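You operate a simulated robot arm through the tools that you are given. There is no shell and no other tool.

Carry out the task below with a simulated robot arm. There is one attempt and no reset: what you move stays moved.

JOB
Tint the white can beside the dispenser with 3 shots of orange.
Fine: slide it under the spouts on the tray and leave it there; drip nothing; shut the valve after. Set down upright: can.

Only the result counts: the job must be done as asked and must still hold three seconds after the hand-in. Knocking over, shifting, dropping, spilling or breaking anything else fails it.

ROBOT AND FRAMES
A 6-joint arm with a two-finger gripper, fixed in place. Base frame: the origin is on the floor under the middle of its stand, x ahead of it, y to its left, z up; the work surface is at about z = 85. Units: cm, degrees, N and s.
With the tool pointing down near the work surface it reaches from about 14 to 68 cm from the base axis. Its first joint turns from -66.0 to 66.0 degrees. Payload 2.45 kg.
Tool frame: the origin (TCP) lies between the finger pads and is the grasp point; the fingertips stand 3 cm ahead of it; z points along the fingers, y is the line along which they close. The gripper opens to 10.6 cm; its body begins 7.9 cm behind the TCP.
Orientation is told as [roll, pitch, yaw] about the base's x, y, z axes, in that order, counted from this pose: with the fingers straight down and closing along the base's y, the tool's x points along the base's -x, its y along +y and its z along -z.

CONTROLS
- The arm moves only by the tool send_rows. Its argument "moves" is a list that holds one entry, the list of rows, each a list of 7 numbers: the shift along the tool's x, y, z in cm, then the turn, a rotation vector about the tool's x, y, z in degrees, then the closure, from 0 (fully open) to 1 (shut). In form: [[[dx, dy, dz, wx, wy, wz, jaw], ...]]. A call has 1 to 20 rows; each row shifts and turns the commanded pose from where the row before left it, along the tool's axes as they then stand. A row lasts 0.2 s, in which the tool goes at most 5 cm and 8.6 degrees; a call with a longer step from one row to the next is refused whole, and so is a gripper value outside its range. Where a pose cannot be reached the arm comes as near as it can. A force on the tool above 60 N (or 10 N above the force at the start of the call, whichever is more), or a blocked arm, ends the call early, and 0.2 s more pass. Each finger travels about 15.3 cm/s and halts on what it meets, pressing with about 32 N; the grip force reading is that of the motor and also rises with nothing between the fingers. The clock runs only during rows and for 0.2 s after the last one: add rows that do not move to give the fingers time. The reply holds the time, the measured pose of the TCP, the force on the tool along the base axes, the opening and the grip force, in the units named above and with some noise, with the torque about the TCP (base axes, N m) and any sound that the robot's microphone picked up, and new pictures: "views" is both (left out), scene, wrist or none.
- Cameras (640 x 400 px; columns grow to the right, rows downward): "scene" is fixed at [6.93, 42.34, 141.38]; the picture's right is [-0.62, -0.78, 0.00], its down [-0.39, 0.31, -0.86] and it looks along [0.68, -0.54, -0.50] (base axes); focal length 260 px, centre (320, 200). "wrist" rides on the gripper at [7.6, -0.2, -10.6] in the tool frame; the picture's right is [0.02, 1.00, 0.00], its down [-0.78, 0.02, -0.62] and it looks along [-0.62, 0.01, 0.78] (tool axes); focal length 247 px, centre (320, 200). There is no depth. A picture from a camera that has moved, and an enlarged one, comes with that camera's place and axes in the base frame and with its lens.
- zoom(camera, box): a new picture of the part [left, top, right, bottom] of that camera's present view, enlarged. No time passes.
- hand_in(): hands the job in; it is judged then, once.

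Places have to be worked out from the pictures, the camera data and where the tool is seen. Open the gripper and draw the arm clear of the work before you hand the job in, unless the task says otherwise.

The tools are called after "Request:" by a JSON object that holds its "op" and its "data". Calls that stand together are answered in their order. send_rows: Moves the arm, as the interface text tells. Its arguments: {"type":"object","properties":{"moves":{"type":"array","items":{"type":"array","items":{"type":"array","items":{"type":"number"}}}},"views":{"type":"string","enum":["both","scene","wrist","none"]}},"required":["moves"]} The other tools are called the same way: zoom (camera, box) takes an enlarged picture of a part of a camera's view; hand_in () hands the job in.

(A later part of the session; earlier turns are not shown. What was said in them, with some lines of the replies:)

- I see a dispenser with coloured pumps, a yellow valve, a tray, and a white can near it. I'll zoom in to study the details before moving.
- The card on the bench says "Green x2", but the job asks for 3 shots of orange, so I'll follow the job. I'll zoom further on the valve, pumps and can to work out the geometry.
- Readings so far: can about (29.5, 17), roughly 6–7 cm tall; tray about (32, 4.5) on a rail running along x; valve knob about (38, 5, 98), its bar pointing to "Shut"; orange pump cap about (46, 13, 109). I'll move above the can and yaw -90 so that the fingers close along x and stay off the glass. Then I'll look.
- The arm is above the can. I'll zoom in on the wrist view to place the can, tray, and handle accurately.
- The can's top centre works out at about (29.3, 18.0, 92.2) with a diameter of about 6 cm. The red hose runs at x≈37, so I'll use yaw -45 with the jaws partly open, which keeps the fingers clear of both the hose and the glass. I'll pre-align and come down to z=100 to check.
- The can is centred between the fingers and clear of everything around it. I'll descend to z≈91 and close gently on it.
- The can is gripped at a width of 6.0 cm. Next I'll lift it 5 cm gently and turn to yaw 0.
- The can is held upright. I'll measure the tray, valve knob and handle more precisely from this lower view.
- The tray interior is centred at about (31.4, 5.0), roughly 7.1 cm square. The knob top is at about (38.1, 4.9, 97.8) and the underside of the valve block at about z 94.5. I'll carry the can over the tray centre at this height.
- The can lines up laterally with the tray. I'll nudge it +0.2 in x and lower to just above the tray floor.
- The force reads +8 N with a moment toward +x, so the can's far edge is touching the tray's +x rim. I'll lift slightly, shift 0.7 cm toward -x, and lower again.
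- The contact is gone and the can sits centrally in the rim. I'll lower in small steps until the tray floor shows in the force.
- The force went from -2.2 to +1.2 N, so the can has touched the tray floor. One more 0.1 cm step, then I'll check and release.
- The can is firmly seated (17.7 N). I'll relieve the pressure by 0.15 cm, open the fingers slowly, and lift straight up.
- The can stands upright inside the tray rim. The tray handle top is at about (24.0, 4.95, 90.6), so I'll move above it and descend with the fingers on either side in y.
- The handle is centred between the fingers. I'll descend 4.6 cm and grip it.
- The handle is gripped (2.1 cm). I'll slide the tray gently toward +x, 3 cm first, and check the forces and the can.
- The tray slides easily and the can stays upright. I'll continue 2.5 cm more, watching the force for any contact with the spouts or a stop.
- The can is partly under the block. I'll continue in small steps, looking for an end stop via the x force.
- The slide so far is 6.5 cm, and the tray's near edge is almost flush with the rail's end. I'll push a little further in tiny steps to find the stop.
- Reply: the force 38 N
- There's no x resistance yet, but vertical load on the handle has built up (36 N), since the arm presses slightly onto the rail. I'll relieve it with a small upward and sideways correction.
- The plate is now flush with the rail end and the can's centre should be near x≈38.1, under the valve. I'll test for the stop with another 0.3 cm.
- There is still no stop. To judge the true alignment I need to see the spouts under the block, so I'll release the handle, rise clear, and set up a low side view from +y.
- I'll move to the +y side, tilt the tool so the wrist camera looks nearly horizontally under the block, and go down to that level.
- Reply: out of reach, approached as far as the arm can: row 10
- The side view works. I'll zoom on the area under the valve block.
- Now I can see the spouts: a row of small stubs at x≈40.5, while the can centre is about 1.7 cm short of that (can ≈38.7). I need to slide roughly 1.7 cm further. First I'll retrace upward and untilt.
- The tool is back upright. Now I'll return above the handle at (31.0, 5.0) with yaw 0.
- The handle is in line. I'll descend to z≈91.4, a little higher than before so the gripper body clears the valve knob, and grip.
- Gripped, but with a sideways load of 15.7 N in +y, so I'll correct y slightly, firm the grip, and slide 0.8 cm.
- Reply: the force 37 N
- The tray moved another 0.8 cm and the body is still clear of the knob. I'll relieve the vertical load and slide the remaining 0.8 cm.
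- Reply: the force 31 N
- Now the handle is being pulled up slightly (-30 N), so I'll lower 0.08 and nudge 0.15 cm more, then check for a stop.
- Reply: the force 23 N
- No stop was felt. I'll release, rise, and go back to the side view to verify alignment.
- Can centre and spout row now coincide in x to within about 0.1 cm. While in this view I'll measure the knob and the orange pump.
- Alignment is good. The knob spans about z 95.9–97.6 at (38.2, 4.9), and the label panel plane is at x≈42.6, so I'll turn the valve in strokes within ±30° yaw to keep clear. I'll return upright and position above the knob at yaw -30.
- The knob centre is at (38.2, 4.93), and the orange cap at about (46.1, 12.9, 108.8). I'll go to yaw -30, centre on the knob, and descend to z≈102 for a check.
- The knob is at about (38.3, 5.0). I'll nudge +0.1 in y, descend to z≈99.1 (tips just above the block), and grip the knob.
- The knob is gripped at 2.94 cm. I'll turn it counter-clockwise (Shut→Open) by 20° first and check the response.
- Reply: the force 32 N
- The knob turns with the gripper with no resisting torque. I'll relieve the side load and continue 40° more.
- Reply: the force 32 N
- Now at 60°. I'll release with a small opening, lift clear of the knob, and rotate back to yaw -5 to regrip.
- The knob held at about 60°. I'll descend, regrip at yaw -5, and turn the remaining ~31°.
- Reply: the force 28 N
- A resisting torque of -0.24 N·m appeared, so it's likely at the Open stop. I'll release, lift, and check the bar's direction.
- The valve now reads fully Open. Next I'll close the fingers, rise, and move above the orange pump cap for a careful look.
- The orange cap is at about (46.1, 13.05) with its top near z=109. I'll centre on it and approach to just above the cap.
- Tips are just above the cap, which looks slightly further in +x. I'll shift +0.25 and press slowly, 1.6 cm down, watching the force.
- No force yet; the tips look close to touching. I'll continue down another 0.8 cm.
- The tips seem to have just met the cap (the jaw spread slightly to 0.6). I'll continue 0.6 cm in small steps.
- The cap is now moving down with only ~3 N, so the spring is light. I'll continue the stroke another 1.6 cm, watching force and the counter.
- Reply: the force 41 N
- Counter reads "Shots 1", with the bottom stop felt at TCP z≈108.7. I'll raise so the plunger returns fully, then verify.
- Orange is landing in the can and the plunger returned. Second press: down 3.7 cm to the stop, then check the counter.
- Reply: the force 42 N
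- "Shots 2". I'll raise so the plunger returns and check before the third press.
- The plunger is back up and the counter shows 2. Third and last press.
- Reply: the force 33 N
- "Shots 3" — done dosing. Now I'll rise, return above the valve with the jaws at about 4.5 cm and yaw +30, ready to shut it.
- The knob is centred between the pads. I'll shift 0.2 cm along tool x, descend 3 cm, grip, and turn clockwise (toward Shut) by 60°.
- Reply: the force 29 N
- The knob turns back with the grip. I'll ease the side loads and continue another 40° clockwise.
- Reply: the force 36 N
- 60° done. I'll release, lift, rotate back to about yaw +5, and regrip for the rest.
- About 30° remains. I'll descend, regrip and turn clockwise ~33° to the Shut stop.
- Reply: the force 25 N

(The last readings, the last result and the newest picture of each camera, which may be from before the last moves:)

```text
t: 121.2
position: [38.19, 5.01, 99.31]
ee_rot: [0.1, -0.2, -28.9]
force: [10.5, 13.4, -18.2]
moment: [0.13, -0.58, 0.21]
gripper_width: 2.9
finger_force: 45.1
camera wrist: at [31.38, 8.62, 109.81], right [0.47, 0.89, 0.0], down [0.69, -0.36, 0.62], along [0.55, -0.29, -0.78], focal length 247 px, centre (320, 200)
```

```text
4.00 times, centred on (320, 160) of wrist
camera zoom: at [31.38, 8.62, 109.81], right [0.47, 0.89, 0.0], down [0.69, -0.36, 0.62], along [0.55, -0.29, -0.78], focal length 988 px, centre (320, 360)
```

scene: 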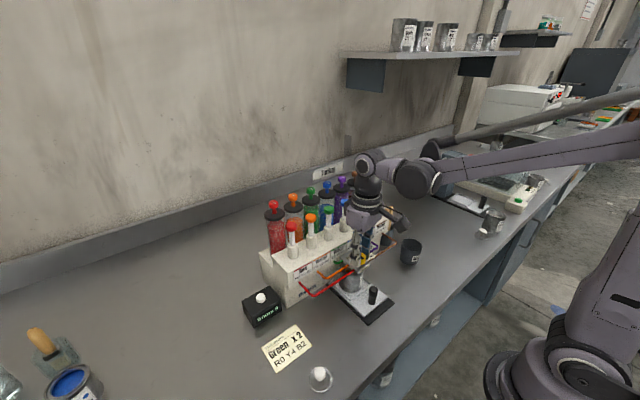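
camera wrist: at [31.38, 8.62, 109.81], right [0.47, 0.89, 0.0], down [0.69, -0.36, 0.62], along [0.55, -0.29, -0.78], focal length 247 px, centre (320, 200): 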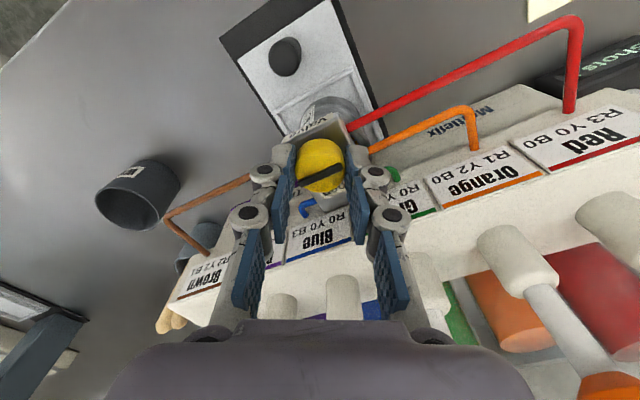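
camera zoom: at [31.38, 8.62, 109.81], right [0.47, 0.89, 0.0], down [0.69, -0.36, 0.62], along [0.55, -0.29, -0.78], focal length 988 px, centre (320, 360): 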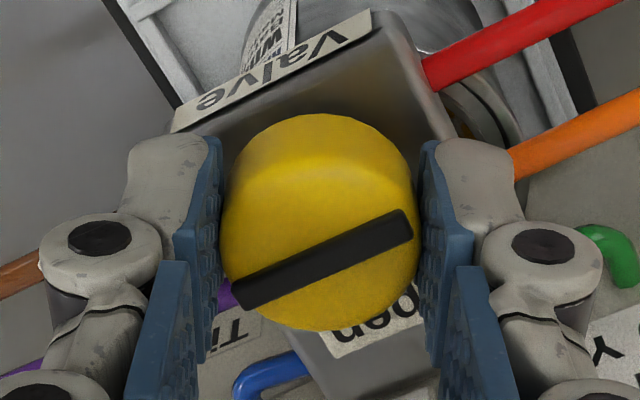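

Stop torque (+0.21 N·m) is felt and the view matches the original shut position. I'll release, lift well clear, and verify everything.

Request:
{"op": "send_rows", "data": {"moves": [[[0, 0, 0, 0, 0, 0, 0.78], [0, 0, 0, 0, 0, 0, 0.7], [0, 0, 0, 0, 0, 0, 0.6], [0, 0, 0, 0, 0, 0, 0.58], [0, 0, -0.5, 0, 0, 0, 0.58], [0, 0, -1, 0, 0, 0, 0.58], [0, 0, -1.5, 0, 0, 0, 0.58], [0, 0, -2, 0, 0, -7, 0.58], [0, 0, -3, 0, 0, -7, 0.58], [0, 0, -4, 0, 0, -7, 0.58], [0, 0, -4, 0, 0, -8, 0.5], [0, 0, -4, 0, 0, 0, 0.5], [3, 0, -1, 0, 0, 0, 0.5], [4, 0, 0, 0, 0, 0, 0.4], [3, 0, 0, 0, 0, 0, 0.3], [0, 0, 0, 0, 0, 0, 0.2]]], "views": "both"}}

Request:
{"op": "zoom", "data": {"camera": "wrist", "box": [220, 60, 420, 185]}}

Request:
{"op": "zoom", "data": {"camera": "scene", "box": [320, 230, 416, 290]}}

Request:
{"op": "zoom", "data": {"camera": "scene", "box": [230, 160, 430, 400]}}

```text
t: 124.6
position: [27.9, 5.15, 120.19]
ee_rot: [0.0, 0.0, -0.1]
force: [-0.7, -1.0, -0.9]
moment: [0.0, -0.02, -0.03]
gripper_width: 8.48
finger_force: 0.0
camera wrist: at [20.23, 4.92, 130.74], right [-0.02, 1.0, 0.0], down [0.78, 0.02, 0.62], along [0.62, 0.01, -0.78], focal length 247 px, centre (320, 200)
```

scene: 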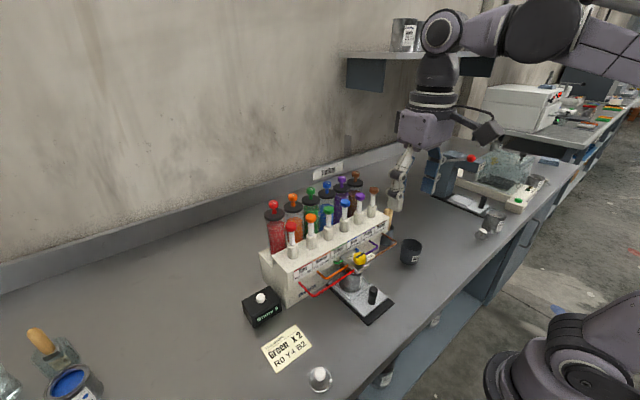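
wrist: 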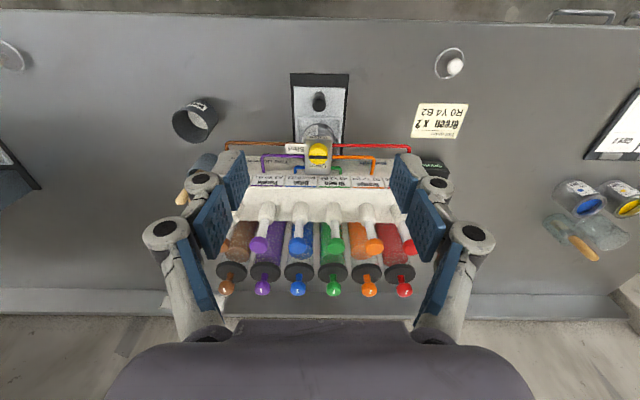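

```text
3.20 times, centred on (320, 122) of wrist
camera zoom: at [20.23, 4.92, 130.74], right [-0.02, 1.0, 0.0], down [0.78, 0.02, 0.62], along [0.62, 0.01, -0.78], focal length 790 px, centre (320, 448)
```

zoom: 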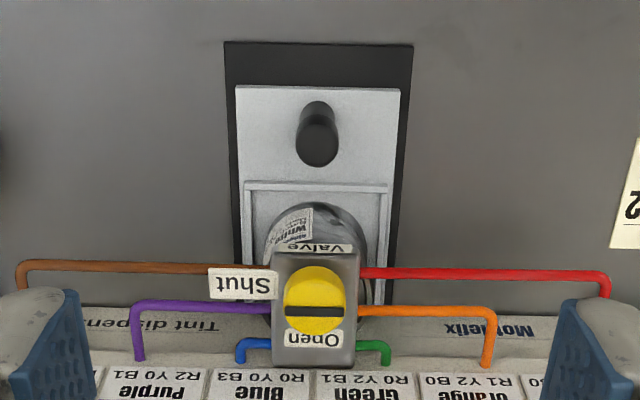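

```text
6.67 times, centred on (368, 260) of scene
camera zoom: at [6.93, 42.34, 141.38], right [-0.62, -0.78, 0.0], down [-0.39, 0.31, -0.86], along [0.68, -0.54, -0.5], focal length 1736 px, centre (0, -200)
```

zoom: 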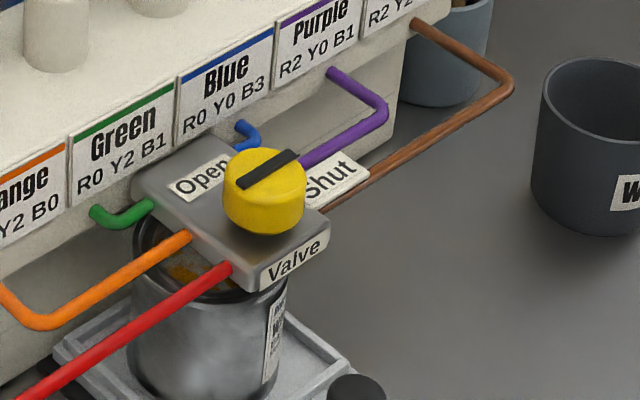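

```text
1.67 times, centred on (330, 280) of scene
camera zoom: at [6.93, 42.34, 141.38], right [-0.62, -0.78, 0.0], down [-0.39, 0.31, -0.86], along [0.68, -0.54, -0.5], focal length 434 px, centre (303, 67)
```

zoom: 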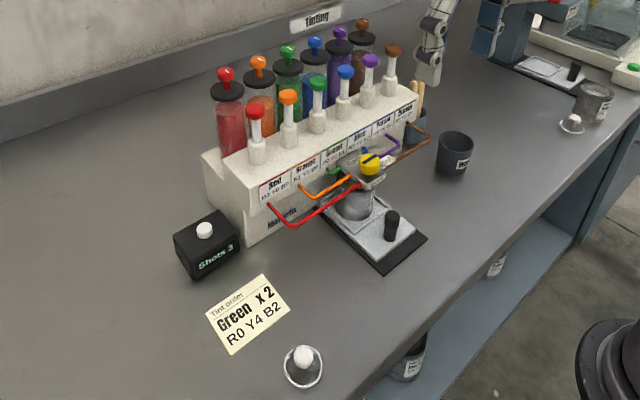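

The valve bar points to Shut, the counter shows 3, the can is upright under the spouts, and nothing else has moved. I'll open the gripper fully and draw the arm up and away before a last check for drips.

Request:
{"op": "send_rows", "data": {"moves": [[[0, -1, -3, 0, 0, 0, 0], [0, -2, -3, 0, 0, 0, 0], [0, -2, -3, 0, 0, 0, 0], [0, 0, -1, 0, 0, 0, 0], [0, 0, 0, 0, 0, 0, 0], [0, 0, 0, 0, 0, 0, 0]]], "views": "both"}}

Request:
{"op": "zoom", "data": {"camera": "scene", "box": [310, 255, 410, 325]}}

Request:
{"op": "zoom", "data": {"camera": "wrist", "box": [290, 70, 410, 145]}}

```text
t: 126.0
position: [28.01, -0.07, 130.32]
ee_rot: [0.0, 0.0, 0.0]
force: [0.2, 0.3, 0.1]
moment: [0.02, -0.01, -0.02]
gripper_width: 10.6
finger_force: 0.1
camera wrist: at [20.38, -0.15, 140.8], right [-0.02, 1.0, 0.0], down [0.78, 0.02, 0.62], along [0.62, 0.01, -0.78], focal length 247 px, centre (320, 200)
```

scene: 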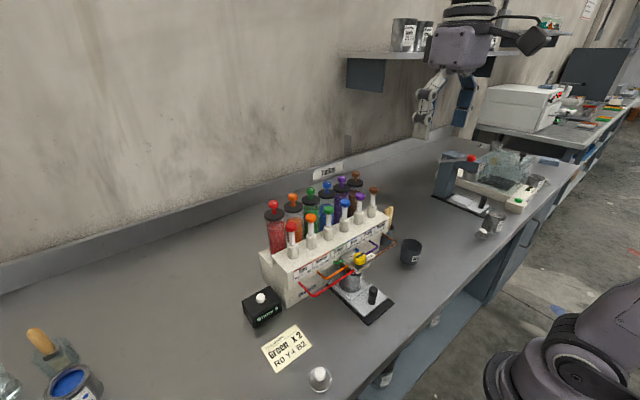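
wrist: 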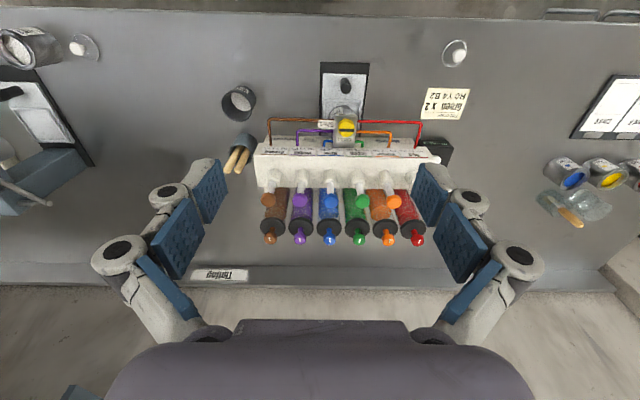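

```text
5.71 times, centred on (360, 290) of scene
camera zoom: at [6.93, 42.34, 141.38], right [-0.62, -0.78, 0.0], down [-0.39, 0.31, -0.86], along [0.68, -0.54, -0.5], focal length 1488 px, centre (91, -314)
```

zoom: 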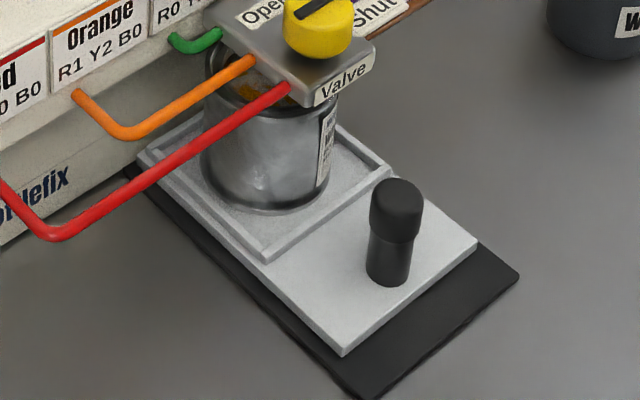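

```text
5.33 times, centred on (350, 108) of wrist
camera zoom: at [20.38, -0.15, 140.8], right [-0.02, 1.0, 0.0], down [0.78, 0.02, 0.62], along [0.62, 0.01, -0.78], focal length 1317 px, centre (160, 693)
```

zoom: 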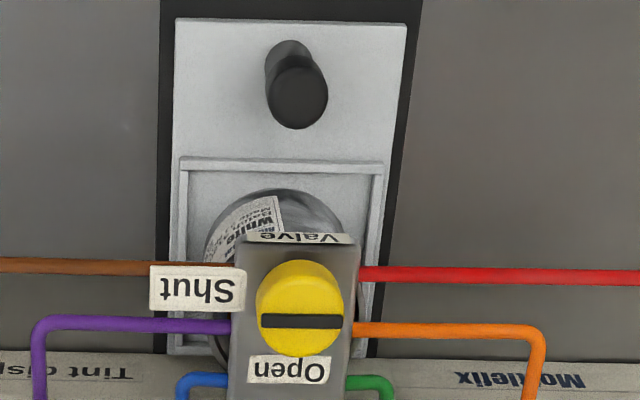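

The tray and bench are clean, the can stands upright under the spouts with the orange in it, the valve is shut, and the arm is clear with the gripper open. I'm handing the job in.

Request:
{"op": "hand_in", "data": {}}

```text
The job is handed in.
```

The white can has its 3 shots of orange and is standing upright on the tray, under the spouts. I've handed the job in, but the result hasn't come back.

- **Dosing:** the counter went from 0 to 3, one count per full press of the orange pump, and orange tint is visible in the can.
- **Valve:** it was open only while I dosed. I then turned it back until it hit the stop, and its bar points to "Shut".
- **Drips and surroundings:** the last pictures show no drips on the tray or bench, and nothing else looks moved or knocked over.
- **Tray position:** the tray never reached an end stop. I lined the can up with the spouts from a side view, to within about 0.1 cm.
- **Rim contact:** while I was lowering the can it briefly touched the tray rim. I lifted it, moved it over and set it down again.

The card on the bench says "Green x 2", but I followed your instruction for orange. The arm is clear and the gripper is open.
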